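You operate a simulated robot arm through the tools that you are given. There is no shell and no other tool. Be economical: measure what you need, move in short steps, check, and stop when the job is done.

Carry out the task below with a simulated two-armed robot. There is one attempt and no reset: what you move stays moved.

Task
Put the plug-in block labelled "link" from the top of the trolley on top of the yellow sign and the plug-in block that says "temp" on the right end of the side bench. Put one of the brass pipe fittings from the top of the steel bench on top of the black pipe coupling there. Put the silver pipe coupling on the top of the steel bench away on the third shelf in the middle bay from the top of the parts rack. Close the meter cover. Stack the bottle marked "LAB" from the top of the service cart on top of the bottle marked "spare". Fetch the 0-4 bar pressure gauge from the service stand and stand it on the filter stand under the drain spout. Put one of the relief valves from the top of the steel bench on the blue tape spool. Any order will do. Set down upright: silver pipe coupling, pressure gauge, relief valve.

The check looks at the end state, three seconds after you hand in, the way a careful person would. Anything else that was tipped, shoved, dropped, spilled or broken makes it a failure. Lids that push on must go on centred and level and be pressed home; caps that screw on are set level and turned clockwise until they are tight.

Robot
Two 7-joint arms with fingered hands on one trunk, on a base that drives. Base frame: it is fixed to the floor where the robot stands at the start and does not move with it; the origin is under the middle of the robot, x ahead of it, y to its left, z up. Readings come in mm, degrees, newtons and seconds.
The left shoulder is at the start at [30, 119, 1094], the right one opposite. With the tool pointing down near the work surface each hand reaches from about 100 to 760 mm from the robot's upright axis, wherever it stands, measured 20 degrees to its own side. Places, roughly: black pipe coupling (6x6x7 cm) [900, 2100, 900]; blue tape spool (6x6x2 cm) [-800, 2100, 900]; bottle [4250, 1000, 750]; brass pipe fitting (5x4x4 cm) [900, 2300, 900]; filter stand under the drain spout [2000, -2000, 700]; meter cover [5100, 4900, 1600]; plug-in block [500, 0, 750]; pressure gauge [5750, -750, 1000]; relief valve [-750, 2000, 1000]; right end of the side bench (15x22 cm) [160, -1940, 800]; silver pipe coupling (5x5x5 cm) [800, 2400, 900]; third shelf in the middle bay of the parts rack [-1100, -800, 900]; yellow sign [500, 0, 1000]. Payload 3.8 kg a hand.
The tool frame of a hand sits at the grasp point between the pads (the TCP): z along the fingers, y along the line on which they close. The tips reach 25 mm beyond it. Largest opening 88 mm; the body of the gripper starts 29 mm behind the TCP. The gripper is a hand of 4 fingers: y runs from the thumb to the fingers, the wrist lies at [-13, -106, -174] in the tool frame, and closing takes about 1.5 s.
Orientation is that of the tool frame in the base frame, as a unit quaternion [x, y, z, w]. With the fingers straight down and the wrist toward the robot, the tool's x, y and z point along [0, 1, 0], [1, 0, 0] and [0, 0, -1] of the base frame.

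Tools
- The arms move only by the tool arm_command. It takes "left_steps", "right_steps" or both (then of equal length, played together; a hand with none holds still); each is a list of rows, each a list of 6 numbers: the shift along the base's x, y, z in mm, then the turn, a rotation vector about the base's x, y, z in degrees. In form: [[dx, dy, dz, ax, ay, az], ...]. A call has 1 to 12 rows; each row shifts and turns the commanded pose from where the row before left it. "left_gripper" and "right_gripper" are, for a hand that has rows, the closure, from 0 (fully open) to 1 (shut), set as the call begins (left out, the last holds). A row lasts 0.2 s, in which the tool goes at most 50 mm and 8.6 degrees; a call with a longer step from one row to the next is refused whole, and so is a gripper value outside its range. Where a pose cannot be reached the arm comes as near as it can. A force on the tool above 40 N (or 10 N above the force at the start of the call, whichever is more), or a blocked arm, ends the call early, and 0.2 s more pass. Each finger travels about 153 mm/s and halts on what it meets, pressing with about 31 N; the grip force reading is that of the motor and also rises with nothing between the fingers. The clock runs only during rows and for 0.2 s after the last one: add rows that do not move to give the fingers time. It gives the time, the measured TCP pose, the force on the tool (base axes), the opening and the grip force at its end, in the units of the frame above (readings bear some noise), with the torque about the TCP (base axes, N m) and any sound that the robot's microphone picked up, and new pictures: "pictures" is both (left out), scene, wrist or none (wrist: the cameras of the hands that moved).
- Cameras (640 x 400 px; columns grow to the right, rows downward): "scene" is now at [59.8, -6, 1645.6]; the picture's right is [-0.07, -1.00, 0.00], its down [-0.72, 0.05, -0.69] and it looks along [0.69, -0.05, -0.72] (base axes); focal length 249 px, centre (320, 200). "left" rides on the left gripper at [-64, -83, -98] in its tool frame; the picture's right is [-0.62, -0.37, 0.69], its down [0.71, -0.63, 0.30] and it looks along [0.32, 0.68, 0.65] (tool axes); focal length 265 px, centre (320, 200). "right" rides on the right gripper at [64, -83, -98] in its tool frame; the picture's right is [-0.62, 0.37, -0.69], its down [-0.71, -0.63, 0.30] and it looks along [-0.32, 0.68, 0.65] (tool axes); focal length 265 px, centre (320, 200). There is no depth. A picture from a camera that has moved, and an enlarged one, comes with that camera's place and axes in the base frame and with its lens.
- lift_body(by): slides the trunk up (or, below 0, down) by that many mm; the arms and the scene camera ride with it, the base frame stays. It gives what a move gives, with no picture.
- steer(legs): drives the robot by 1 to 6 legs, each [ahead, left, turn to the left] in mm, mm and degrees, along the robot's own axes; the way and the turn of a leg run together, so that a leg with both is an arc; at most 1500 mm and 180 degrees a leg. The arms and the cameras ride along, it lands a little off, and it stops where it bumps. It gives what a move gives, and a new picture of the scene camera.
- finger_targets(index, middle, ring, thumb_bend, thumb_turn, hand): sets how far each is bent, from 0 (flat) to 1 (curled in); at 0.3 the hand is open as for a grip, at 0.7 the pads meet at the TCP. One left out holds its place. A second passes; each finger stops where it meets its share of the squeeze, and holds until it gets a number again. A gripper value or a shape takes the hand back. It gives what a move gives, with no picture; readings hold the bend of each and the force on the fingers (four entries, about 0 where the hand has none), thumb and palm. thumb_turn goes from beside the hand (0) to across from the fingers (1), as for a grip.
- set_grasp(shape, hand): the hand has 4 fingers and takes this shape, open, in about a second: jaw (thumb against the fingers, like two jaws); tri (thumb and two fingers); tip (a fingertip pinch); poke (one finger out to press); point (the index stretched); flat (the hand flat); cup (the hand cupped); fist (a fist). The gripper value then closes the fingers along that shape, each until it touches; the sizes above hold for jaw. It gives what a move gives, with no picture.
- head_to(pan, tilt): turns the head with the scene camera to pan (to the left, within 120 degrees either way) and tilt (down, from -29 to 69), counted from straight ahead of the robot. It gives what a move gives, and a new picture of the scene camera.
- zoom(camera, box): a new picture of the part [left, top, right, bottom] of that camera's present view, enlarged. It takes no simulated time.
- close_job(): hands the job in; it is judged then, once.

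Work in short steps. Places have to be worked out from the pictures, the camera data and where the tool is seen: move nearer, look again, correct. Check each grasp and each placing, and mend what went wrong. You have 217 turns and 260 pictures in all, those below and enlarged ones among them. Open the grippers and draw the arms clear of the work before you hand the job in, unless the task says otherwise.

The tools are called after "Request:" as name(argument=value, ...) on one line, values as JSON. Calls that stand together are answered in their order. arm_command: Moves the arms, as the interface text tells. Its arguments: {"type":"object","properties":{"left_steps":{"type":"array","items":{"type":"array","items":{"type":"number"}}},"left_gripper":{"type":"number"},"right_steps":{"type":"array","items":{"type":"array","items":{"type":"number"}}},"right_gripper":{"type":"number"},"pictures":{"type":"string","enum":["both","scene","wrist","none"]}},"required":[]} The other tools are called the same way: lift_body (by) slides the trunk up or down; set_grasp (shape, hand) gives the hand a shape; finger_targets (index, middle, ring, thumb_bend, thumb_turn, hand) moves the fingers one by one; steer (legs) drives the base; head_to (pan, tilt) turns the head that bears the scene camera; zoom (camera, box) takes an enlarged picture of a part of a camera's view; close_job () hands the job in.

At the start:

```text
clock: 0.0
left_position: [581.7, 155.2, 1188.0]
left_tool_rot: [0.707, 0.707, 0.001, 0.0]
left_force: [0.4, -0.3, -0.1]
left_moment: [0.01, 0.02, 0.02]
left_grip_width: 87.8
left_gripper_force: 0.2
left_shape: jaw
left_bend: [0.3, 0.3, 0.3, 0.3, 0.98]
left_finger forces: [0.0, 0.0, 0.1, 0.0, 0.1, 0.0]
right_position: [549.4, -228.3, 1167.9]
right_tool_rot: [0.707, 0.707, 0.0, 0.0]
right_force: [0.7, 0.4, -0.2]
right_moment: [-0.03, -0.01, 0.02]
right_grip_width: 87.6
right_gripper_force: 0.1
right_shape: jaw
right_bend: [0.3, 0.3, 0.3, 0.3, 0.98]
right_finger forces: [0.1, 0.1, 0.0, 0.0, 0.1, 0.0]
trunk travel left (down, up): [-250.0, 340.0]
robot x, y, heading: [-1.7, -0.8, -0.2]
head pan, tilt: [-3.8, 46.3]
```

scene: 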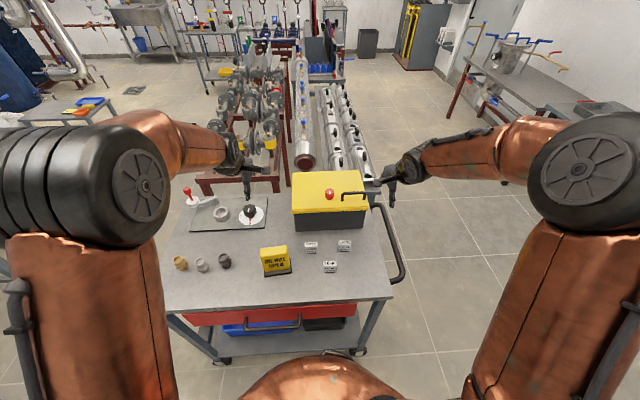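
right: 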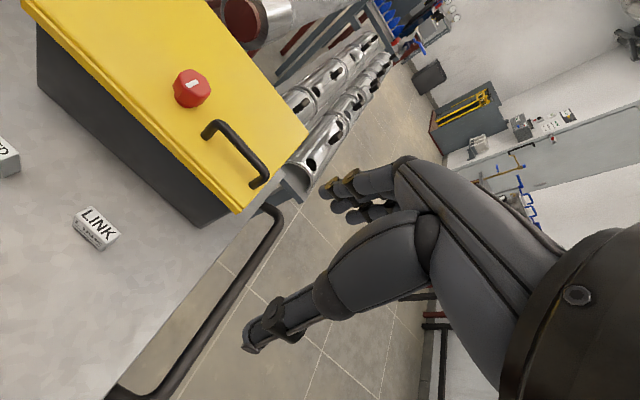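
left: 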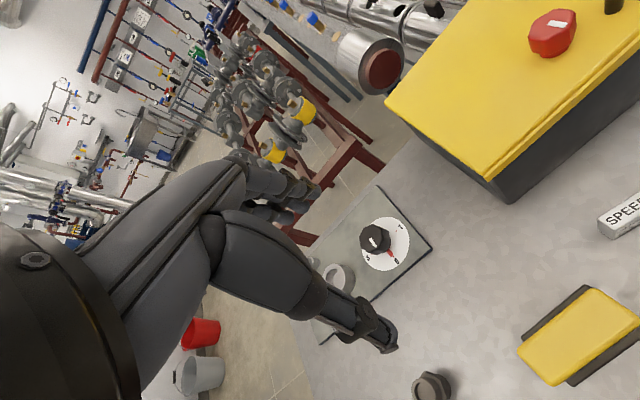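

I start by looking closely at the trolley top to read the blocks and locate the sign.

Request:
zoom(camera="scene", box=[230, 220, 390, 320])

```text
4.00 times, centred on (310, 270) of scene
camera zoom: at [59.8, -6.0, 1645.6], right [-0.07, -1.0, 0.0], down [-0.72, 0.05, -0.69], along [0.69, -0.05, -0.72], focal length 997 px, centre (360, -80)
```

zoom: 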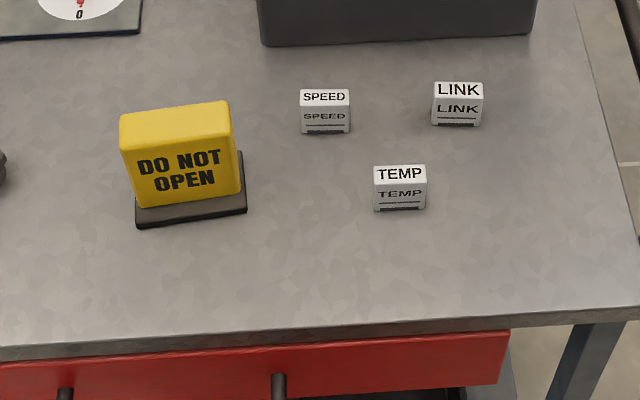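

LINK triangulates to about [547, -128, ~895]; the table top is near 885. I move the right hand above it, with fingers partly closed.

Request:
arm_command(right_steps=[[0, 35, -40, 0, 0, 0], [0, 35, -40, 0, 0, 0], [0, 30, -40, 0, 0, 0], [0, 0, -30, 0, 0, 0], [0, 0, 0, 0, 0, 0]], right_gripper=0.2)

```text
refused: row 1 steps farther than a row can; nothing moved
```

The step was slightly too long; I shorten it.

Request:
arm_command(right_steps=[[0, 25, -38, 0, 0, 0], [0, 25, -38, 0, 0, 0], [0, 25, -37, 0, 0, 0], [0, 25, -37, 0, 0, 0], [0, 0, 0, 0, 0, 0]], right_gripper=0.2)

```text
clock: 1.2
left_position: [581.3, 154.4, 1189.4]
left_tool_rot: [0.707, 0.707, 0.0, 0.0]
left_force: [0.6, -0.3, -1.2]
left_moment: [0.01, -0.02, 0.02]
left_grip_width: 87.4
left_gripper_force: 0.1
left_shape: jaw
left_bend: [0.3, 0.3, 0.3, 0.3, 0.98]
left_finger forces: [0.1, 0.1, 0.0, 0.0, 0.0, 0.0]
right_position: [548.2, -126.9, 1018.6]
right_tool_rot: [0.707, 0.708, 0.0, 0.0]
right_force: [-0.7, 0.0, 0.0]
right_moment: [-0.02, -0.02, -0.04]
right_grip_width: 70.8
right_gripper_force: 0.1
right_shape: jaw
right_bend: [0.27, 0.34, 0.31, 0.49, 0.99]
right_finger forces: [0.0, 0.0, 0.0, 0.0, 0.0, 0.0]
trunk travel left (down, up): [-250.0, 340.0]
robot x, y, heading: [-3.0, 1.8, -0.1]
head pan, tilt: [-3.8, 46.3]
camera scene: at [59.2, -6.8, 1645.6], right [-0.07, -1.0, 0.0], down [-0.72, 0.05, -0.69], along [0.69, -0.05, -0.72], focal length 249 px, centre (320, 200)
camera right: at [464.3, -61.1, 1117.4], right [0.37, -0.62, 0.69], down [-0.63, -0.71, -0.3], along [0.68, -0.32, -0.65], focal length 265 px, centre (320, 200)
```

scene: 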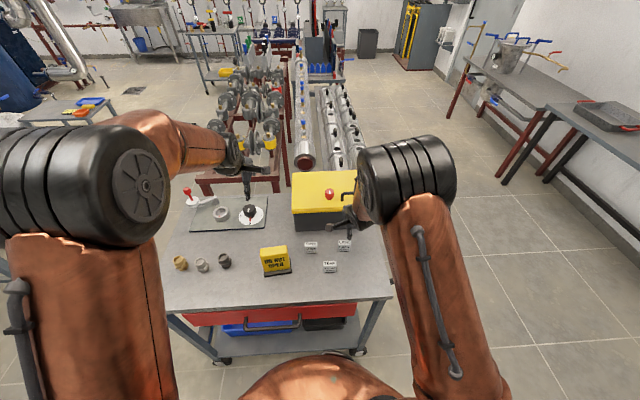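
right: 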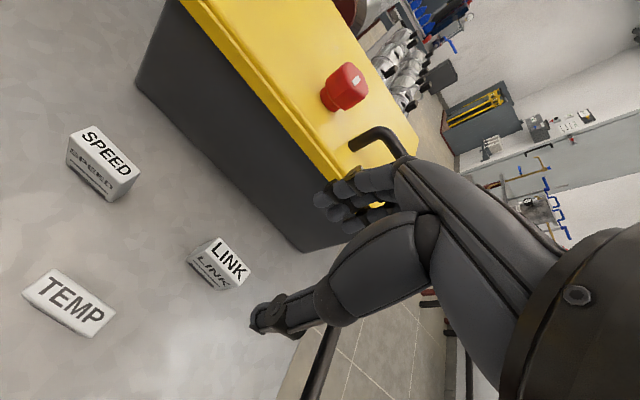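

I zoom the wrist view to fix LINK's top face accurately.

Request:
zoom(camera="right", box=[150, 210, 310, 310])

Request:
zoom(camera="scene", box=[230, 220, 390, 320])

```text
4.00 times, centred on (230, 260) of right
camera zoom: at [464.3, -61.1, 1117.4], right [0.37, -0.62, 0.69], down [-0.63, -0.71, -0.3], along [0.68, -0.32, -0.65], focal length 1062 px, centre (680, -40)
```

zoom: 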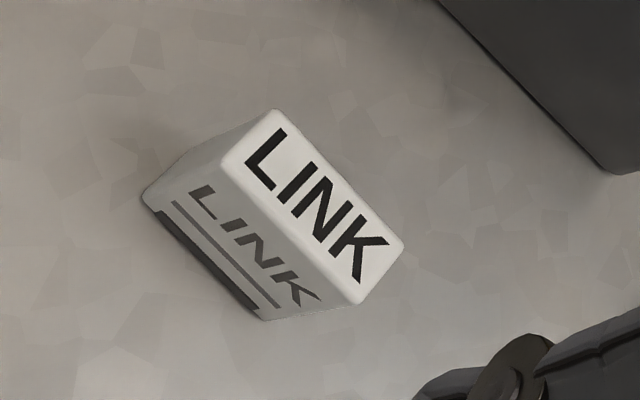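

```text
4.00 times, centred on (310, 270) of scene
camera zoom: at [59.2, -6.8, 1645.6], right [-0.07, -1.0, 0.0], down [-0.72, 0.05, -0.69], along [0.69, -0.05, -0.72], focal length 997 px, centre (360, -80)
```

zoom: 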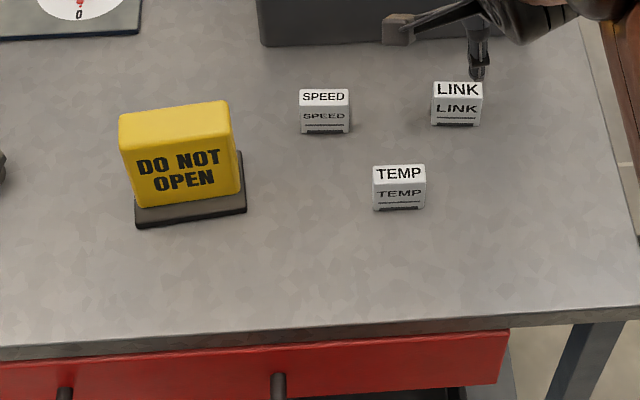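

LINK's top is at about [558, -124, 897], block about 20 deep (x), 44 wide, 36 tall. I descend around it to TCP z≈893 with the fingers across x.

Request:
arm_command(right_steps=[[5, 3, -40, 0, 0, 0], [4, 0, -40, 0, 0, 0], [0, 0, -25, 0, 0, 0], [0, 0, -10, 0, 0, 0], [0, 0, 0, 0, 0, 0]], pictures="wrist")

```text
clock: 2.4
left_position: [581.0, 154.7, 1188.1]
left_tool_rot: [0.707, 0.707, 0.001, -0.001]
left_force: [-1.2, 0.4, -0.9]
left_moment: [-0.01, 0.02, 0.03]
left_grip_width: 87.3
left_gripper_force: 0.1
left_shape: jaw
left_bend: [0.3, 0.3, 0.3, 0.3, 0.98]
left_finger forces: [0.0, 0.0, 0.0, 0.0, 0.0, 0.0]
right_position: [557.7, -122.8, 902.6]
right_tool_rot: [0.707, 0.707, 0.0, 0.001]
right_force: [-0.7, 0.1, 0.0]
right_moment: [0.02, -0.05, 0.0]
right_grip_width: 70.3
right_gripper_force: 0.2
right_shape: jaw
right_bend: [0.27, 0.34, 0.31, 0.49, 0.99]
right_finger forces: [0.0, 0.0, 0.1, 0.0, 0.0, 0.0]
trunk travel left (down, up): [-250.0, 340.0]
robot x, y, heading: [-0.6, 0.2, -0.3]
head pan, tilt: [-3.8, 46.3]
camera right: at [474.8, -56.4, 1002.5], right [0.37, -0.62, 0.69], down [-0.63, -0.71, -0.3], along [0.68, -0.32, -0.65], focal length 265 px, centre (320, 200)
```

right: 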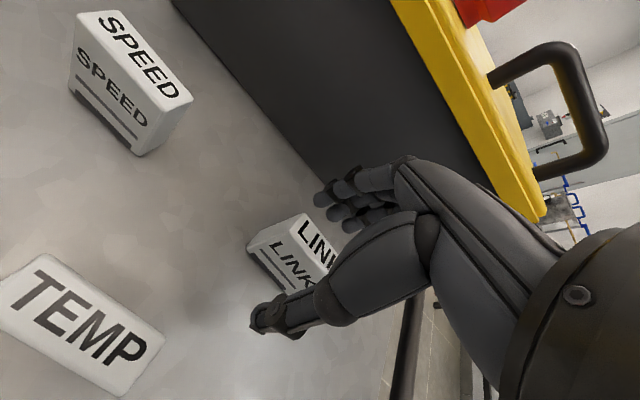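

The block sits between thumb and fingers. I lower a little more and close.

Request:
arm_command(right_steps=[[0, 0, -8, 0, 0, 0], [0, 0, 0, 0, 0, 0]], pictures="none")

Request:
arm_command(right_steps=[[0, 0, 0, 0, 0, 0], [0, 0, 0, 0, 0, 0], [0, 0, 0, 0, 0, 0], [0, 0, 0, 0, 0, 0], [0, 0, 0, 0, 0, 0], [0, 0, 0, 0, 0, 0], [0, 0, 0, 0, 0, 0]], right_gripper=1, pictures="wrist")

```text
clock: 3.0
left_position: [581.3, 155.3, 1188.3]
left_tool_rot: [0.707, 0.707, 0.0, 0.0]
left_force: [0.0, -0.5, -0.4]
left_moment: [0.02, 0.01, 0.0]
left_grip_width: 87.7
left_gripper_force: 0.1
left_shape: jaw
left_bend: [0.3, 0.3, 0.3, 0.3, 0.98]
left_finger forces: [0.0, 0.0, 0.0, 0.0, 0.1, 0.0]
right_position: [557.1, -122.9, 895.7]
right_tool_rot: [0.706, 0.708, 0.001, 0.001]
right_force: [0.7, -0.5, 0.1]
right_moment: [-0.03, 0.01, -0.02]
right_grip_width: 70.4
right_gripper_force: 0.1
right_shape: jaw
right_bend: [0.27, 0.34, 0.31, 0.49, 0.99]
right_finger forces: [0.1, 0.0, 0.0, 0.0, 0.0, 0.0]
trunk travel left (down, up): [-250.0, 340.0]
robot x, y, heading: [0.4, 0.6, -0.0]
head pan, tilt: [-3.8, 46.3]
```

```text
clock: 4.6
left_position: [581.2, 154.7, 1188.3]
left_tool_rot: [0.707, 0.708, 0.0, 0.001]
left_force: [0.3, 0.0, 0.0]
left_moment: [0.0, 0.02, 0.01]
left_grip_width: 87.7
left_gripper_force: 0.0
left_shape: jaw
left_bend: [0.3, 0.3, 0.3, 0.3, 0.98]
left_finger forces: [0.1, 0.0, 0.0, 0.0, 0.1, 0.0]
right_position: [557.7, -124.4, 895.5]
right_tool_rot: [0.707, 0.707, 0.0, 0.0]
right_force: [0.3, 0.5, 0.2]
right_moment: [-0.02, -0.01, -0.01]
right_grip_width: 11.5
right_gripper_force: 30.6
right_shape: jaw
right_bend: [0.72, 0.64, 0.68, 0.74, 1.0]
right_finger forces: [18.7, 6.9, 3.2, 0.0, 28.6, 0.0]
trunk travel left (down, up): [-250.0, 340.0]
robot x, y, heading: [-0.3, 0.2, -0.1]
head pan, tilt: [-3.8, 46.3]
camera right: at [474.2, -57.0, 994.6], right [0.37, -0.62, 0.69], down [-0.63, -0.71, -0.3], along [0.68, -0.32, -0.65], focal length 265 px, centre (320, 200)
```

right: 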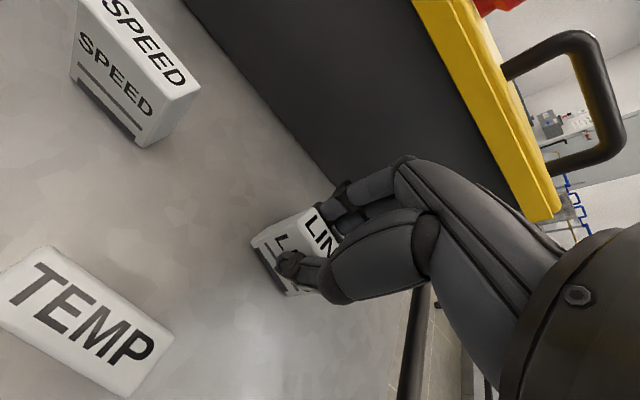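

The thumb and fingers hold the block. I lift it and look.

Request:
arm_command(right_steps=[[0, 0, 20, 0, 0, 0], [0, 0, 45, 0, 0, 0], [0, 0, 45, 0, 0, 0], [0, 0, 45, 0, 0, 0], [0, 0, 0, 0, 0, 0]])

Request:
zoom(camera="scene", box=[230, 200, 390, 300])

```text
clock: 5.8
left_position: [581.5, 154.2, 1189.1]
left_tool_rot: [0.707, 0.707, 0.001, -0.001]
left_force: [0.1, -0.1, -0.5]
left_moment: [0.02, 0.02, -0.02]
left_grip_width: 87.6
left_gripper_force: 0.1
left_shape: jaw
left_bend: [0.3, 0.3, 0.3, 0.3, 0.98]
left_finger forces: [0.0, 0.0, 0.0, 0.1, 0.0, 0.0]
right_position: [557.3, -125.2, 1048.5]
right_tool_rot: [0.708, 0.706, -0.001, -0.001]
right_force: [-0.6, 0.2, -0.5]
right_moment: [0.02, -0.03, -0.01]
right_grip_width: 11.3
right_gripper_force: 31.0
right_shape: jaw
right_bend: [0.72, 0.64, 0.69, 0.74, 1.0]
right_finger forces: [18.9, 6.7, 3.0, 0.0, 28.8, 0.0]
trunk travel left (down, up): [-250.0, 340.0]
robot x, y, heading: [-1.0, 0.1, 0.0]
head pan, tilt: [-3.8, 46.3]
camera scene: at [60.7, -5.9, 1645.5], right [-0.07, -1.0, 0.0], down [-0.72, 0.05, -0.69], along [0.69, -0.05, -0.72], focal length 249 px, centre (320, 200)
camera right: at [474.6, -59.0, 1147.6], right [0.37, -0.62, 0.69], down [-0.63, -0.71, -0.3], along [0.68, -0.32, -0.65], focal length 265 px, centre (320, 200)
```

scene: 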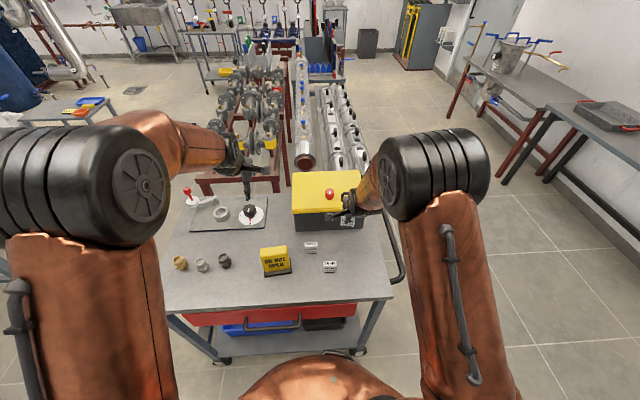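
right: 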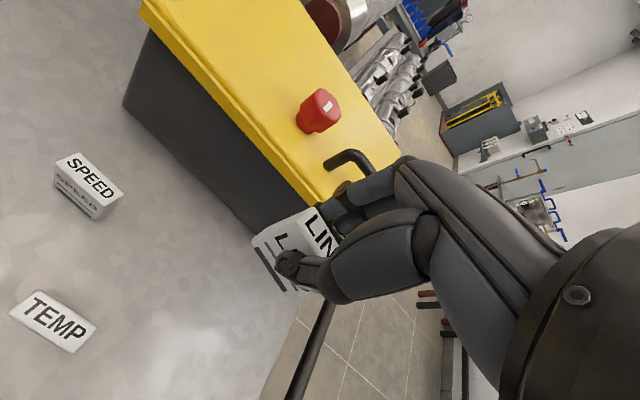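

```text
4.00 times, centred on (310, 250) of scene
camera zoom: at [60.7, -5.9, 1645.5], right [-0.07, -1.0, 0.0], down [-0.72, 0.05, -0.69], along [0.69, -0.05, -0.72], focal length 997 px, centre (360, 0)
```

zoom: 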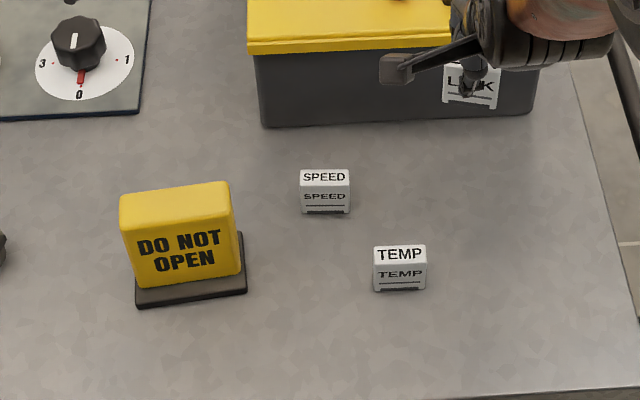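

LINK is held well. Sign top judged at about [498, 108, ~955], turned ~7° left. I move the left hand aside and carry the block over the sign at height.

Request:
arm_command(right_steps=[[-10, 39, 5, 0, 0, 1.2], [-10, 39, 0, 0, 0, 1.2], [-10, 39, 0, 0, 0, 1.2], [-10, 39, 0, 0, 0, 1.2], [-10, 39, 0, 0, 0, 1.2], [-8, 38, 0, 0, 0, 1], [0, 0, 0, 0, 0, 0]], left_steps=[[0, 40, 0, 0, 0, 0], [0, 40, 0, 0, 0, 0], [0, 40, 0, 0, 0, 0], [0, 30, 0, 0, 0, 0], [0, 0, 0, 0, 0, 0], [0, 0, 0, 0, 0, 0], [0, 0, 0, 0, 0, 0]], pictures="both")

Request:
zoom(camera="scene", box=[200, 200, 360, 300])

```text
clock: 7.4
left_position: [582.2, 302.8, 1186.4]
left_tool_rot: [0.707, 0.707, 0.0, -0.001]
left_force: [-0.1, 0.4, 0.2]
left_moment: [0.01, -0.01, 0.03]
left_grip_width: 87.7
left_gripper_force: 0.2
left_shape: jaw
left_bend: [0.3, 0.3, 0.3, 0.3, 0.98]
left_finger forces: [0.0, 0.0, 0.0, 0.0, 0.0, 0.1]
right_position: [497.2, 105.7, 1053.6]
right_tool_rot: [0.662, 0.749, 0.0, 0.0]
right_force: [0.1, -0.2, 0.1]
right_moment: [-0.01, 0.02, -0.02]
right_grip_width: 11.3
right_gripper_force: 30.9
right_shape: jaw
right_bend: [0.72, 0.65, 0.7, 0.74, 1.0]
right_finger forces: [19.0, 6.6, 3.1, 0.0, 28.8, 0.0]
trunk travel left (down, up): [-250.0, 340.0]
robot x, y, heading: [2.1, 1.5, 0.1]
head pan, tilt: [-3.8, 46.3]
camera scene: at [60.2, -6.7, 1645.6], right [-0.07, -1.0, 0.0], down [-0.72, 0.05, -0.69], along [0.69, -0.05, -0.72], focal length 249 px, centre (320, 200)
camera right: at [408.1, 161.2, 1153.4], right [0.44, -0.57, 0.69], down [-0.54, -0.79, -0.3], along [0.72, -0.24, -0.65], focal length 265 px, centre (320, 200)
camera left: at [500.0, 238.2, 1286.2], right [-0.37, -0.62, -0.69], down [-0.63, 0.71, -0.3], along [0.68, 0.32, -0.65], focal length 265 px, centre (320, 200)
```

scene: 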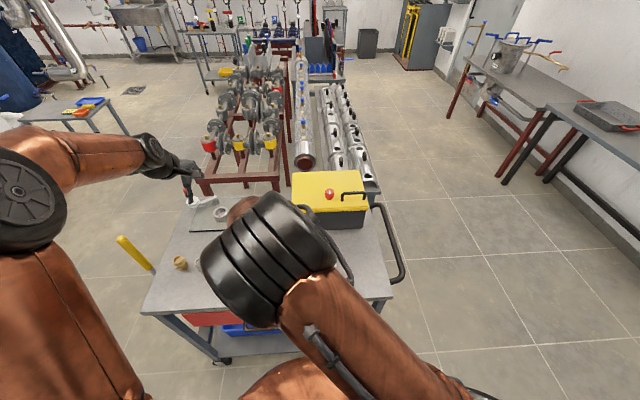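
right: 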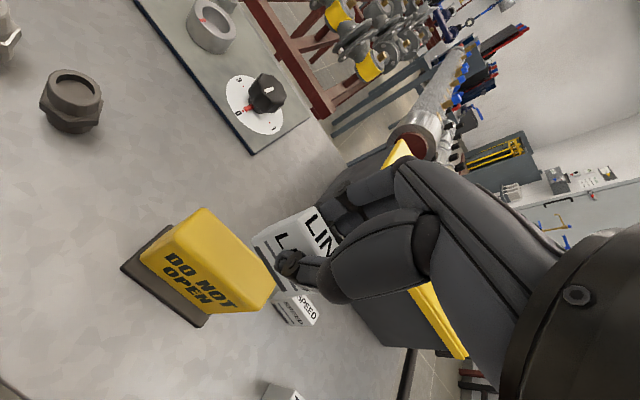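
left: 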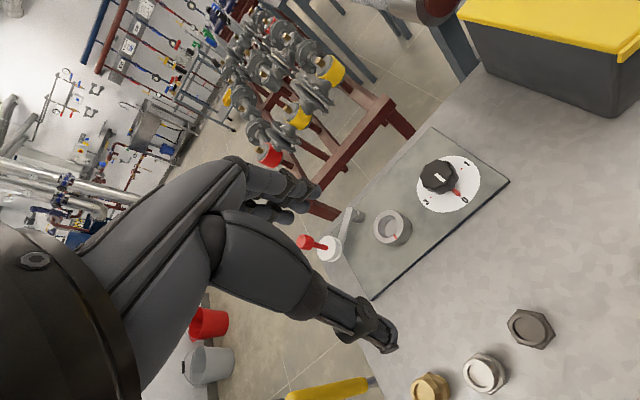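

```text
4.00 times, centred on (280, 250) of scene
camera zoom: at [60.2, -6.7, 1645.6], right [-0.07, -1.0, 0.0], down [-0.72, 0.05, -0.69], along [0.69, -0.05, -0.72], focal length 997 px, centre (480, 0)
```

zoom: 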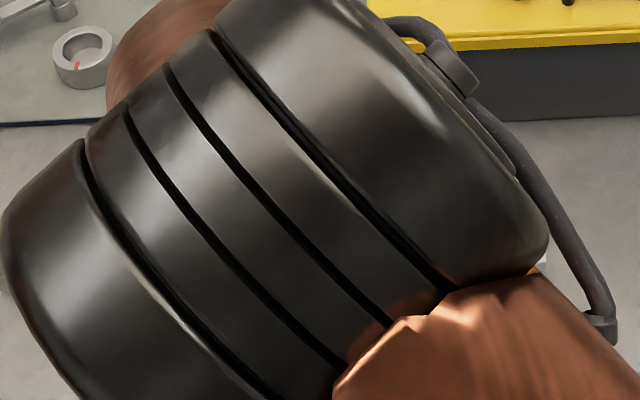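

The wrist camera now sees the sign; I zoom to measure its top.

Request:
zoom(camera="right", box=[100, 190, 340, 340])

```text
2.67 times, centred on (220, 265) of right
camera zoom: at [408.1, 161.2, 1153.4], right [0.44, -0.57, 0.69], down [-0.54, -0.79, -0.3], along [0.72, -0.24, -0.65], focal length 708 px, centre (587, 27)
```

zoom: 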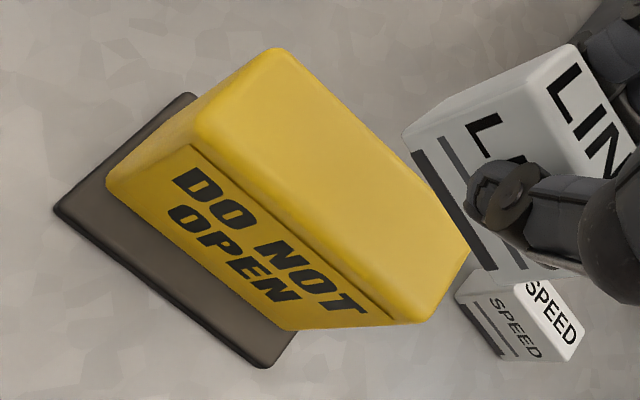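

Sign top centre ≈[498, 109, ~960]. I lower to just above it and look.

Request:
arm_command(right_steps=[[1, 3, -30, 0, 0, -1], [0, 0, -20, 0, 0, -1], [0, 0, 0, 0, 0, 0]], pictures="wrist")

Request:
zoom(camera="right", box=[180, 190, 380, 315])

```text
clock: 8.2
left_position: [582.1, 303.8, 1187.4]
left_tool_rot: [0.707, 0.707, 0.0, 0.0]
left_force: [0.4, -0.3, 0.3]
left_moment: [-0.02, 0.0, 0.02]
left_grip_width: 87.7
left_gripper_force: 0.1
left_shape: jaw
left_bend: [0.3, 0.3, 0.3, 0.3, 0.98]
left_finger forces: [0.0, 0.0, 0.1, 0.0, 0.0, 0.1]
right_position: [500.6, 111.0, 1006.5]
right_tool_rot: [0.676, 0.737, 0.002, 0.001]
right_force: [-1.1, -0.9, 12.8]
right_moment: [-0.04, 0.05, 0.01]
right_grip_width: 11.9
right_gripper_force: 30.8
right_shape: jaw
right_bend: [0.72, 0.65, 0.7, 0.74, 1.0]
right_finger forces: [19.7, 7.8, 3.5, 0.0, 31.8, 0.1]
trunk travel left (down, up): [-250.0, 340.0]
robot x, y, heading: [2.1, -0.9, 0.1]
head pan, tilt: [-3.8, 46.3]
camera right: at [412.1, 168.8, 1104.8], right [0.42, -0.59, 0.69], down [-0.56, -0.77, -0.31], along [0.71, -0.26, -0.65], focal length 265 px, centre (320, 200)
```

right: 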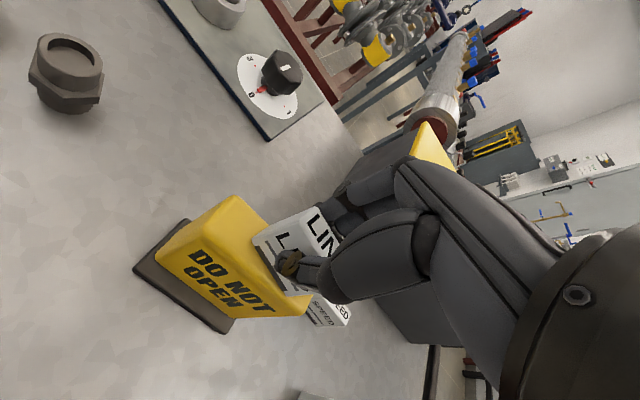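

```text
3.20 times, centred on (280, 252) of right
camera zoom: at [412.1, 168.8, 1104.8], right [0.42, -0.59, 0.69], down [-0.56, -0.77, -0.31], along [0.71, -0.26, -0.65], focal length 849 px, centre (448, 32)
```

zoom: 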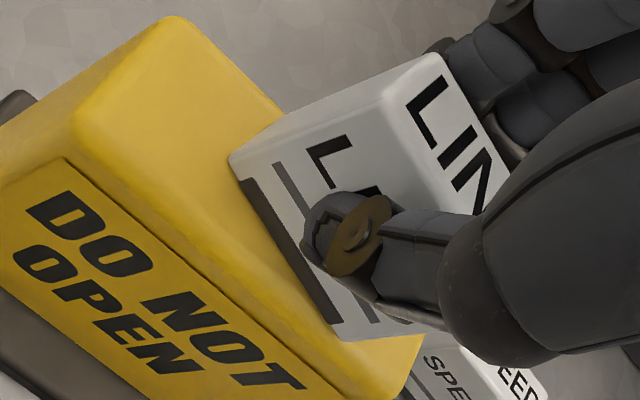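

It has already touched (12.8 N) at TCP z≈1006, so the sign top is ≈973, and the block is ~9 mm too far back and ~10 mm too far right. I lift, shift and look again.

Request:
arm_command(right_steps=[[0, 0, 9, 0, 0, 0], [-4, 5, 0, 0, 0, 0], [-5, 6, 0, 0, 0, 0], [0, 0, -3, 0, 0, 0], [0, 0, 0, 0, 0, 0]], pictures="none")

Request:
zoom(camera="right", box=[160, 190, 360, 315])

```text
clock: 9.4
left_position: [581.9, 302.5, 1186.4]
left_tool_rot: [0.707, 0.707, 0.001, 0.0]
left_force: [0.6, 0.4, 0.3]
left_moment: [-0.01, 0.02, -0.01]
left_grip_width: 87.6
left_gripper_force: 0.0
left_shape: jaw
left_bend: [0.3, 0.3, 0.3, 0.3, 0.98]
left_finger forces: [0.1, 0.0, 0.0, 0.1, 0.0, 0.1]
right_position: [492.2, 121.9, 1011.7]
right_tool_rot: [0.675, 0.738, 0.0, 0.001]
right_force: [0.0, 0.6, 0.1]
right_moment: [0.01, -0.03, -0.02]
right_grip_width: 11.8
right_gripper_force: 30.8
right_shape: jaw
right_bend: [0.72, 0.65, 0.7, 0.74, 0.99]
right_finger forces: [19.7, 6.5, 3.1, 0.0, 29.2, 0.0]
trunk travel left (down, up): [-250.0, 340.0]
robot x, y, heading: [-0.2, 2.5, -0.2]
head pan, tilt: [-3.8, 46.3]
```

```text
3.20 times, centred on (260, 252) of right
camera zoom: at [402.7, 180.0, 1110.3], right [0.42, -0.59, 0.69], down [-0.57, -0.77, -0.3], along [0.71, -0.26, -0.65], focal length 849 px, centre (512, 32)
```

zoom: 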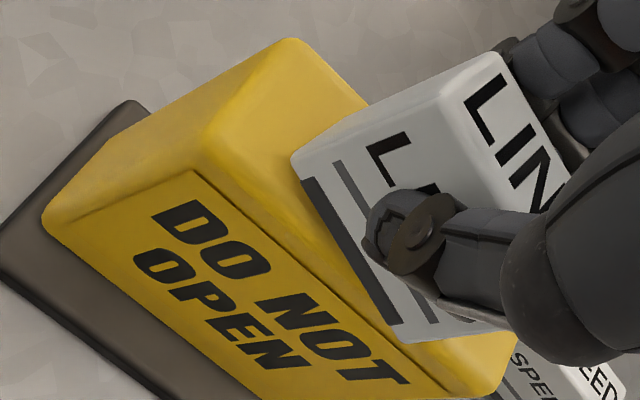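

Placement now looks nearly centred; I lower with a small +y nudge.

Request:
arm_command(right_steps=[[0, 3, -3, 0, 0, 0], [0, 0, -2, 0, 0, 0], [0, 0, -1, 0, 0, 0], [0, 0, 0, 0, 0, 0]], pictures="none")

Request:
zoom(camera="right", box=[160, 190, 360, 315])

```text
clock: 10.4
left_position: [581.7, 305.3, 1185.6]
left_tool_rot: [0.707, 0.707, 0.0, 0.0]
left_force: [0.4, -0.2, 0.4]
left_moment: [0.0, -0.01, 0.02]
left_grip_width: 87.7
left_gripper_force: 0.0
left_shape: jaw
left_bend: [0.3, 0.3, 0.3, 0.3, 0.98]
left_finger forces: [0.0, 0.1, 0.1, 0.0, 0.0, 0.1]
right_position: [492.2, 126.0, 1007.6]
right_tool_rot: [0.676, 0.737, 0.001, 0.001]
right_force: [0.5, -0.3, 5.8]
right_moment: [-0.03, 0.01, -0.01]
right_grip_width: 11.9
right_gripper_force: 30.8
right_shape: jaw
right_bend: [0.72, 0.65, 0.7, 0.75, 0.99]
right_finger forces: [20.4, 6.9, 3.1, 0.0, 29.9, 0.0]
trunk travel left (down, up): [-250.0, 340.0]
robot x, y, heading: [-1.5, -2.5, -0.4]
head pan, tilt: [-3.8, 46.3]
```

```text
3.20 times, centred on (260, 252) of right
camera zoom: at [403.3, 184.1, 1105.4], right [0.42, -0.59, 0.69], down [-0.56, -0.77, -0.31], along [0.71, -0.26, -0.65], focal length 849 px, centre (512, 32)
```

zoom: 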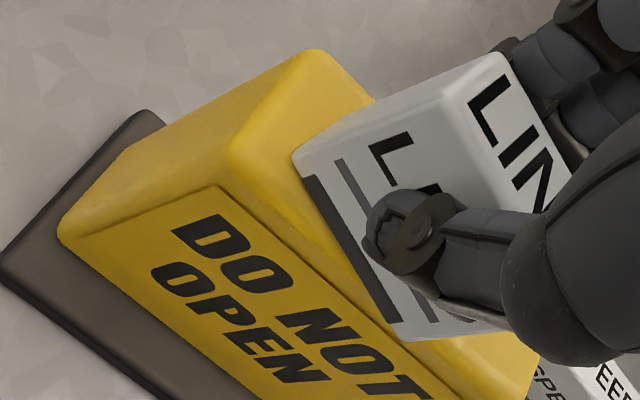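

Contact at 5.8 N, well seated. I open and raise the hand.

Request:
arm_command(right_steps=[[0, 0, 0, 0, 0, 0], [0, 0, 0, 0, 0, 0], [0, 0, 0, 0, 0, 0], [0, 0, 0, 0, 0, 0], [0, 0, 30, 0, 0, 0], [0, 0, 45, 0, 0, 0], [0, 0, 45, 0, 0, 0], [0, 0, 0, 0, 0, 0]], right_gripper=0.2, pictures="wrist")

```text
clock: 12.2
left_position: [582.2, 303.2, 1186.7]
left_tool_rot: [0.707, 0.707, 0.0, 0.001]
left_force: [-0.6, 0.8, 0.1]
left_moment: [0.0, 0.01, 0.02]
left_grip_width: 87.7
left_gripper_force: 0.2
left_shape: jaw
left_bend: [0.3, 0.3, 0.3, 0.3, 0.98]
left_finger forces: [0.0, 0.0, 0.0, 0.0, 0.0, 0.0]
right_position: [493.2, 125.2, 1125.8]
right_tool_rot: [0.675, 0.738, 0.0, 0.0]
right_force: [0.3, -0.6, 0.0]
right_moment: [0.01, -0.02, 0.02]
right_grip_width: 70.2
right_gripper_force: 0.0
right_shape: jaw
right_bend: [0.27, 0.34, 0.32, 0.49, 0.99]
right_finger forces: [0.0, 0.0, 0.1, 0.1, 0.1, 0.0]
trunk travel left (down, up): [-250.0, 340.0]
robot x, y, heading: [0.7, -1.9, -0.3]
head pan, tilt: [-3.8, 46.3]
camera right: at [405.4, 183.8, 1224.2], right [0.42, -0.59, 0.69], down [-0.57, -0.77, -0.3], along [0.71, -0.26, -0.65], focal length 265 px, centre (320, 200)
```

right: 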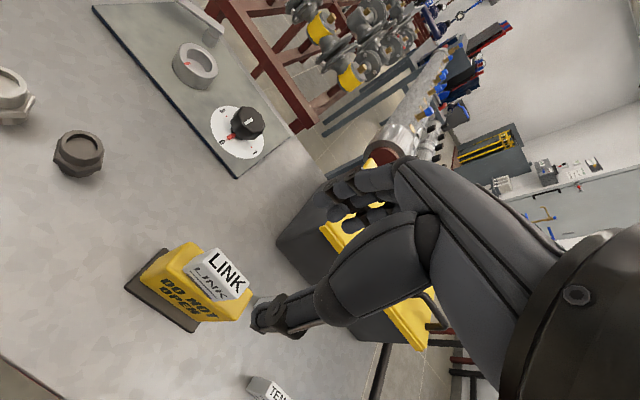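

LINK rests on the sign. Next TEMP at about [480, -66]; I move above it.

Request:
arm_command(right_steps=[[-3, -45, 0, 0, 0, -1.2], [-3, -45, 0, 0, 0, -1.2], [-3, -45, -10, 0, 0, -1.2], [-3, -40, -25, 0, 0, -1.2], [-1, -16, -45, 0, 0, 0], [0, 0, -45, 0, 0, 0], [0, 0, 0, 0, 0, 0]], pictures="none")

Request:
zoom(camera="right", box=[150, 200, 350, 325])

```text
clock: 13.8
left_position: [580.7, 302.4, 1186.5]
left_tool_rot: [0.707, 0.708, 0.0, -0.001]
left_force: [0.3, 0.4, -0.3]
left_moment: [-0.01, 0.0, 0.0]
left_grip_width: 87.6
left_gripper_force: 0.0
left_shape: jaw
left_bend: [0.3, 0.3, 0.3, 0.3, 0.98]
left_finger forces: [0.0, 0.0, 0.0, 0.0, 0.0, 0.0]
right_position: [479.6, -63.9, 999.3]
right_tool_rot: [0.706, 0.708, 0.0, 0.0]
right_force: [-0.9, -0.2, 0.0]
right_moment: [0.03, 0.01, 0.02]
right_grip_width: 70.0
right_gripper_force: 0.1
right_shape: jaw
right_bend: [0.27, 0.34, 0.32, 0.49, 0.99]
right_finger forces: [0.1, 0.0, 0.0, 0.1, 0.0, 0.0]
trunk travel left (down, up): [-250.0, 340.0]
robot x, y, heading: [3.0, -2.0, 0.1]
head pan, tilt: [-3.8, 46.3]
```

```text
3.20 times, centred on (250, 262) of right
camera zoom: at [395.0, 1.6, 1098.6], right [0.37, -0.62, 0.69], down [-0.63, -0.72, -0.3], along [0.69, -0.32, -0.65], focal length 849 px, centre (544, 0)
```

zoom: 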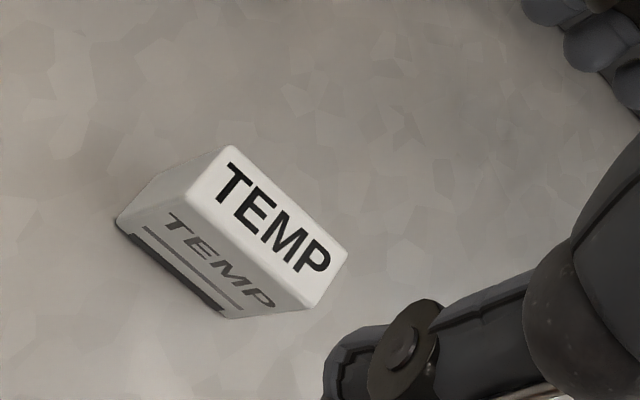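

TEMP is directly below the TCP. I descend and grip.

Request:
arm_command(right_steps=[[0, 0, -40, 0, 0, 0], [0, 0, -40, 0, 0, 0], [0, 0, -18, 0, 0, 0], [0, 0, -6, 0, 0, 0], [0, 0, 0, 0, 0, 0]], pictures="none")

Request:
arm_command(right_steps=[[0, 0, 0, 0, 0, 0], [0, 0, 0, 0, 0, 0], [0, 0, 0, 0, 0, 0], [0, 0, 0, 0, 0, 0], [0, 0, 0, 0, 0, 0], [0, 0, 0, 0, 0, 0], [0, 0, 0, 0, 0, 0]], right_gripper=1, pictures="none")

Request:
arm_command(right_steps=[[0, 0, 20, 0, 0, 0], [0, 0, 40, 0, 0, 0], [0, 0, 45, 0, 0, 0], [0, -20, 45, 0, 0, 0], [0, -45, 15, 0, 0, 0], [0, -45, 15, 0, 0, 0], [-20, -40, 0, 0, 0, 0], [-40, -20, 0, 0, 0, 0], [-40, -20, 0, 0, 0, 0], [0, 0, 0, 0, 0, 0]], pictures="both")

```text
clock: 15.0
left_position: [581.8, 303.8, 1186.0]
left_tool_rot: [0.707, 0.708, 0.0, 0.0]
left_force: [-1.0, 0.1, -0.5]
left_moment: [-0.01, 0.01, 0.01]
left_grip_width: 87.4
left_gripper_force: 0.0
left_shape: jaw
left_bend: [0.3, 0.3, 0.3, 0.3, 0.98]
left_finger forces: [0.0, 0.1, 0.1, 0.0, 0.0, 0.0]
right_position: [478.5, -65.1, 896.8]
right_tool_rot: [0.705, 0.709, 0.0, 0.0]
right_force: [0.0, 0.4, 0.4]
right_moment: [0.04, 0.01, 0.03]
right_grip_width: 70.1
right_gripper_force: 0.1
right_shape: jaw
right_bend: [0.27, 0.34, 0.32, 0.49, 0.99]
right_finger forces: [0.1, 0.0, 0.0, 0.0, 0.1, 0.0]
trunk travel left (down, up): [-250.0, 340.0]
robot x, y, heading: [-0.4, -0.9, 0.0]
head pan, tilt: [-3.8, 46.3]
```

```text
clock: 16.6
left_position: [581.5, 303.2, 1187.0]
left_tool_rot: [0.707, 0.707, 0.0, 0.0]
left_force: [0.3, 0.0, -0.3]
left_moment: [0.01, 0.03, 0.01]
left_grip_width: 87.5
left_gripper_force: 0.1
left_shape: jaw
left_bend: [0.3, 0.3, 0.3, 0.3, 0.98]
left_finger forces: [0.0, 0.1, 0.0, 0.0, 0.0, 0.0]
right_position: [479.9, -66.9, 897.4]
right_tool_rot: [0.706, 0.708, 0.0, 0.0]
right_force: [-0.2, -0.4, -0.3]
right_moment: [0.02, 0.01, -0.04]
right_grip_width: 12.5
right_gripper_force: 31.4
right_shape: jaw
right_bend: [0.73, 0.64, 0.71, 0.75, 1.0]
right_finger forces: [18.8, 6.5, 3.1, 0.1, 28.5, 0.0]
trunk travel left (down, up): [-250.0, 340.0]
robot x, y, heading: [1.8, -2.3, 0.2]
head pan, tilt: [-3.8, 46.3]
```

```text
clock: 18.8
left_position: [582.7, 304.5, 1185.8]
left_tool_rot: [0.707, 0.707, 0.0, 0.001]
left_force: [1.1, 0.2, 0.3]
left_moment: [0.0, 0.03, -0.03]
left_grip_width: 87.8
left_gripper_force: 0.1
left_shape: jaw
left_bend: [0.3, 0.3, 0.3, 0.3, 0.98]
left_finger forces: [0.0, 0.0, 0.0, 0.1, 0.1, 0.0]
right_position: [379.4, -253.6, 1076.1]
right_tool_rot: [0.705, 0.709, 0.0, 0.0]
right_force: [-0.2, 0.6, -1.3]
right_moment: [0.0, 0.0, 0.0]
right_grip_width: 11.9
right_gripper_force: 30.8
right_shape: jaw
right_bend: [0.73, 0.64, 0.7, 0.75, 0.99]
right_finger forces: [19.3, 6.2, 3.0, 0.1, 28.6, 0.0]
trunk travel left (down, up): [-250.0, 340.0]
robot x, y, heading: [3.2, -1.5, 0.1]
head pan, tilt: [-3.8, 46.3]
camera scene: at [60.8, -5.2, 1645.5], right [-0.07, -1.0, 0.0], down [-0.72, 0.05, -0.69], along [0.69, -0.05, -0.72], focal length 249 px, centre (320, 200)
camera right: at [295.8, -188.3, 1175.3], right [0.37, -0.62, 0.69], down [-0.63, -0.72, -0.3], along [0.68, -0.32, -0.65], focal length 265 px, centre (320, 200)
```

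scene: 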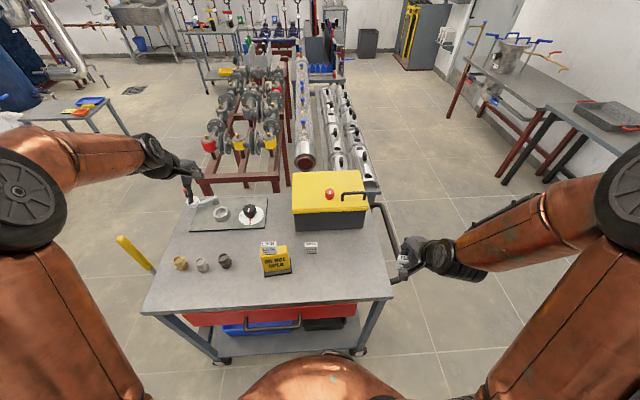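
right: 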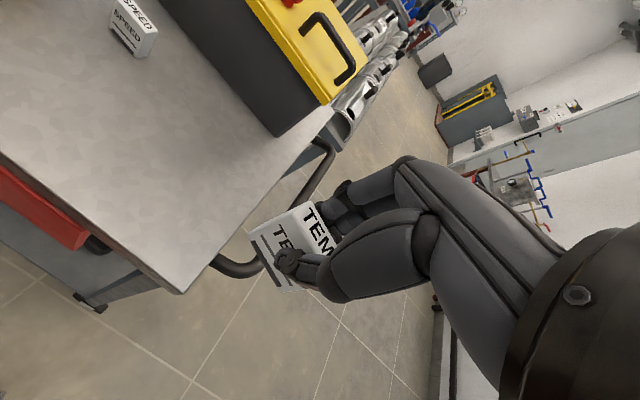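

TEMP is in hand. I pull both arms in and look to the right for the side bench.

Request:
arm_command(right_steps=[[-10, 0, 25, 0, 0, 0], [-10, 0, 25, 0, 0, 0], [-10, 0, 25, 0, 0, 0], [-10, 0, 25, 0, 0, 0], [0, 0, 0, 0, 0, 0], [0, 0, 0, 0, 0, 0]], left_steps=[[-45, 0, 0, 0, 0, 0], [-45, 0, 0, 0, 0, 0], [-45, 0, 0, 0, 0, 0], [-45, 0, 0, 0, 0, 0], [-40, -20, 0, 0, 0, 0], [0, -30, 0, 0, 0, 0]], pictures="none")

Request:
head_to(pan=-90, tilt=25)

Request:
head_to(pan=-45, tilt=20)

```text
clock: 20.2
left_position: [362.5, 253.0, 1189.4]
left_tool_rot: [0.707, 0.708, 0.001, -0.001]
left_force: [0.1, 0.1, 0.6]
left_moment: [0.04, 0.06, 0.01]
left_grip_width: 87.6
left_gripper_force: 0.0
left_shape: jaw
left_bend: [0.3, 0.3, 0.3, 0.3, 0.98]
left_finger forces: [0.0, 0.1, 0.1, 0.0, 0.0, 0.0]
right_position: [339.3, -257.1, 1175.9]
right_tool_rot: [0.706, 0.708, 0.0, -0.001]
right_force: [0.3, 0.0, -0.4]
right_moment: [-0.02, 0.0, 0.0]
right_grip_width: 12.2
right_gripper_force: 31.2
right_shape: jaw
right_bend: [0.73, 0.64, 0.7, 0.75, 0.99]
right_finger forces: [19.6, 6.2, 2.7, 0.0, 28.4, 0.0]
trunk travel left (down, up): [-250.0, 340.0]
robot x, y, heading: [1.4, 0.4, -0.1]
head pan, tilt: [-3.8, 46.3]
```

```text
clock: 21.8
left_position: [361.5, 254.0, 1188.6]
left_tool_rot: [0.707, 0.707, 0.0, 0.0]
left_force: [0.7, 0.2, -0.3]
left_moment: [0.03, 0.0, 0.01]
left_grip_width: 87.5
left_gripper_force: 0.1
left_shape: jaw
left_bend: [0.3, 0.3, 0.3, 0.3, 0.98]
left_finger forces: [0.1, 0.1, 0.0, 0.1, 0.0, 0.0]
right_position: [338.9, -257.3, 1176.2]
right_tool_rot: [0.706, 0.708, -0.001, 0.0]
right_force: [-0.1, 0.1, -0.5]
right_moment: [0.02, 0.0, -0.05]
right_grip_width: 12.1
right_gripper_force: 30.7
right_shape: jaw
right_bend: [0.73, 0.64, 0.7, 0.75, 0.99]
right_finger forces: [19.6, 6.2, 2.6, 0.1, 28.4, 0.1]
trunk travel left (down, up): [-250.0, 340.0]
robot x, y, heading: [2.2, 0.9, -0.2]
head pan, tilt: [-90.0, 25.0]
camera scene: at [-20.5, -92.7, 1678.0], right [-1.0, 0.0, 0.0], down [0.0, 0.42, -0.91], along [0.0, -0.91, -0.42], focal length 249 px, centre (320, 200)
```

scene: 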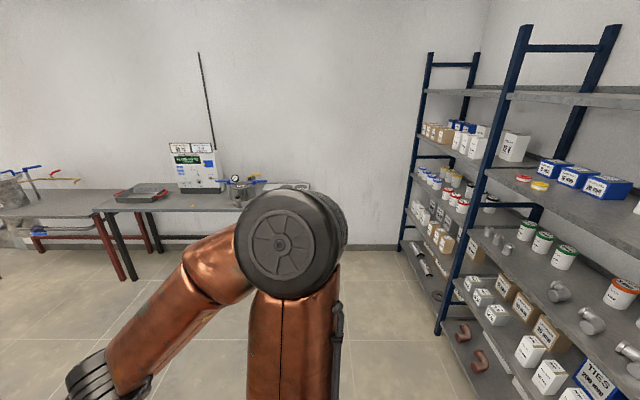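

```text
clock: 22.9
left_position: [362.8, 254.1, 1189.2]
left_tool_rot: [0.707, 0.707, 0.0, -0.001]
left_force: [0.3, -0.4, -0.6]
left_moment: [0.03, 0.01, 0.01]
left_grip_width: 87.8
left_gripper_force: 0.0
left_shape: jaw
left_bend: [0.3, 0.3, 0.3, 0.3, 0.98]
left_finger forces: [0.1, 0.0, 0.1, 0.0, 0.0, 0.1]
right_position: [337.1, -256.1, 1174.6]
right_tool_rot: [0.706, 0.708, 0.0, 0.0]
right_force: [0.3, -0.1, -0.4]
right_moment: [0.01, 0.01, -0.02]
right_grip_width: 12.1
right_gripper_force: 31.2
right_shape: jaw
right_bend: [0.73, 0.64, 0.7, 0.75, 0.99]
right_finger forces: [19.5, 6.2, 2.7, 0.0, 28.4, 0.0]
trunk travel left (down, up): [-250.0, 340.0]
robot x, y, heading: [0.2, -0.3, -0.1]
head pan, tilt: [-45.0, 20.0]
camera scene: at [45.2, -66.6, 1686.1], right [-0.71, -0.71, 0.0], down [-0.24, 0.24, -0.94], along [0.66, -0.67, -0.34], focal length 249 px, centre (320, 200)
```

scene: 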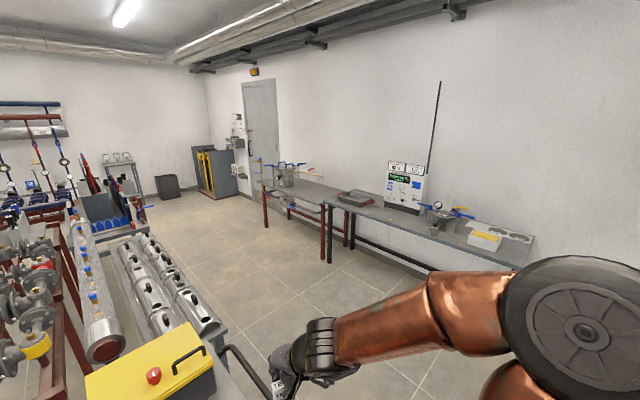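

The rack front is at x≈-905, the side bench ahead along the right wall. I back off, turn right and drive toward the bench.

Request:
steer(legs=[[-200, 0, 0], [0, 0, -90], [900, 0, 0]])

Request:
head_to(pan=0, tilt=30)

```text
clock: 32.6
left_position: [75.7, -1254.1, 1189.3]
left_tool_rot: [1.0, 0.009, 0.0, -0.001]
left_force: [-0.2, -0.8, 0.8]
left_moment: [-0.01, 0.01, 0.03]
left_grip_width: 87.7
left_gripper_force: 0.1
left_shape: jaw
left_bend: [0.3, 0.3, 0.3, 0.3, 0.98]
left_finger forces: [0.1, 0.0, 0.0, 0.1, 0.0, 0.1]
right_position: [-434.9, -1238.3, 1175.5]
right_tool_rot: [1.0, 0.01, 0.0, 0.0]
right_force: [-0.2, -0.4, -2.0]
right_moment: [0.02, 0.02, 0.0]
right_grip_width: 11.9
right_gripper_force: 31.4
right_shape: jaw
right_bend: [0.73, 0.64, 0.7, 0.75, 0.99]
right_finger forces: [19.5, 6.2, 2.6, 0.0, 28.2, 0.0]
trunk travel left (down, up): [-250.0, 340.0]
robot x, y, heading: [-183.0, -894.8, -89.0]
head pan, tilt: [-45.0, 20.0]
camera scene: at [-249.5, -943.1, 1686.0], right [-0.72, 0.69, 0.0], down [0.24, 0.25, -0.94], along [-0.65, -0.68, -0.34], focal length 249 px, centre (320, 200)
```

scene: 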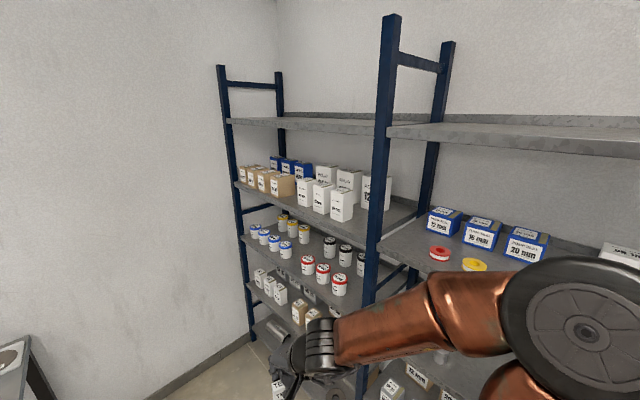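

```text
clock: 33.7
left_position: [76.8, -1253.4, 1187.6]
left_tool_rot: [1.0, 0.009, 0.0, 0.0]
left_force: [-0.3, 0.1, 1.2]
left_moment: [0.01, 0.01, -0.03]
left_grip_width: 87.7
left_gripper_force: 0.1
left_shape: jaw
left_bend: [0.3, 0.3, 0.3, 0.3, 0.98]
left_finger forces: [0.1, 0.1, 0.0, 0.0, 0.1, 0.0]
right_position: [-435.2, -1238.8, 1174.9]
right_tool_rot: [1.0, 0.01, -0.001, 0.0]
right_force: [0.4, 0.5, -0.9]
right_moment: [-0.02, -0.02, 0.01]
right_grip_width: 12.0
right_gripper_force: 31.5
right_shape: jaw
right_bend: [0.73, 0.64, 0.7, 0.75, 0.99]
right_finger forces: [19.5, 6.1, 2.6, 0.1, 28.2, 0.0]
trunk travel left (down, up): [-250.0, 340.0]
robot x, y, heading: [-178.1, -894.1, -88.9]
head pan, tilt: [0.0, 30.0]
camera scene: at [-183.4, -966.1, 1670.0], right [-1.0, -0.02, 0.0], down [-0.01, 0.5, -0.87], along [0.01, -0.87, -0.5], focal length 249 px, centre (320, 200)
```

scene: 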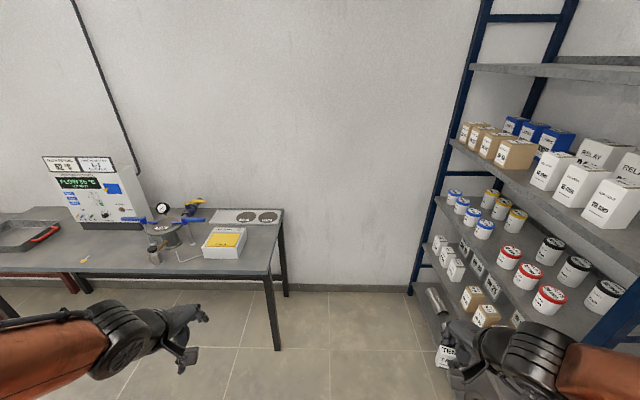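

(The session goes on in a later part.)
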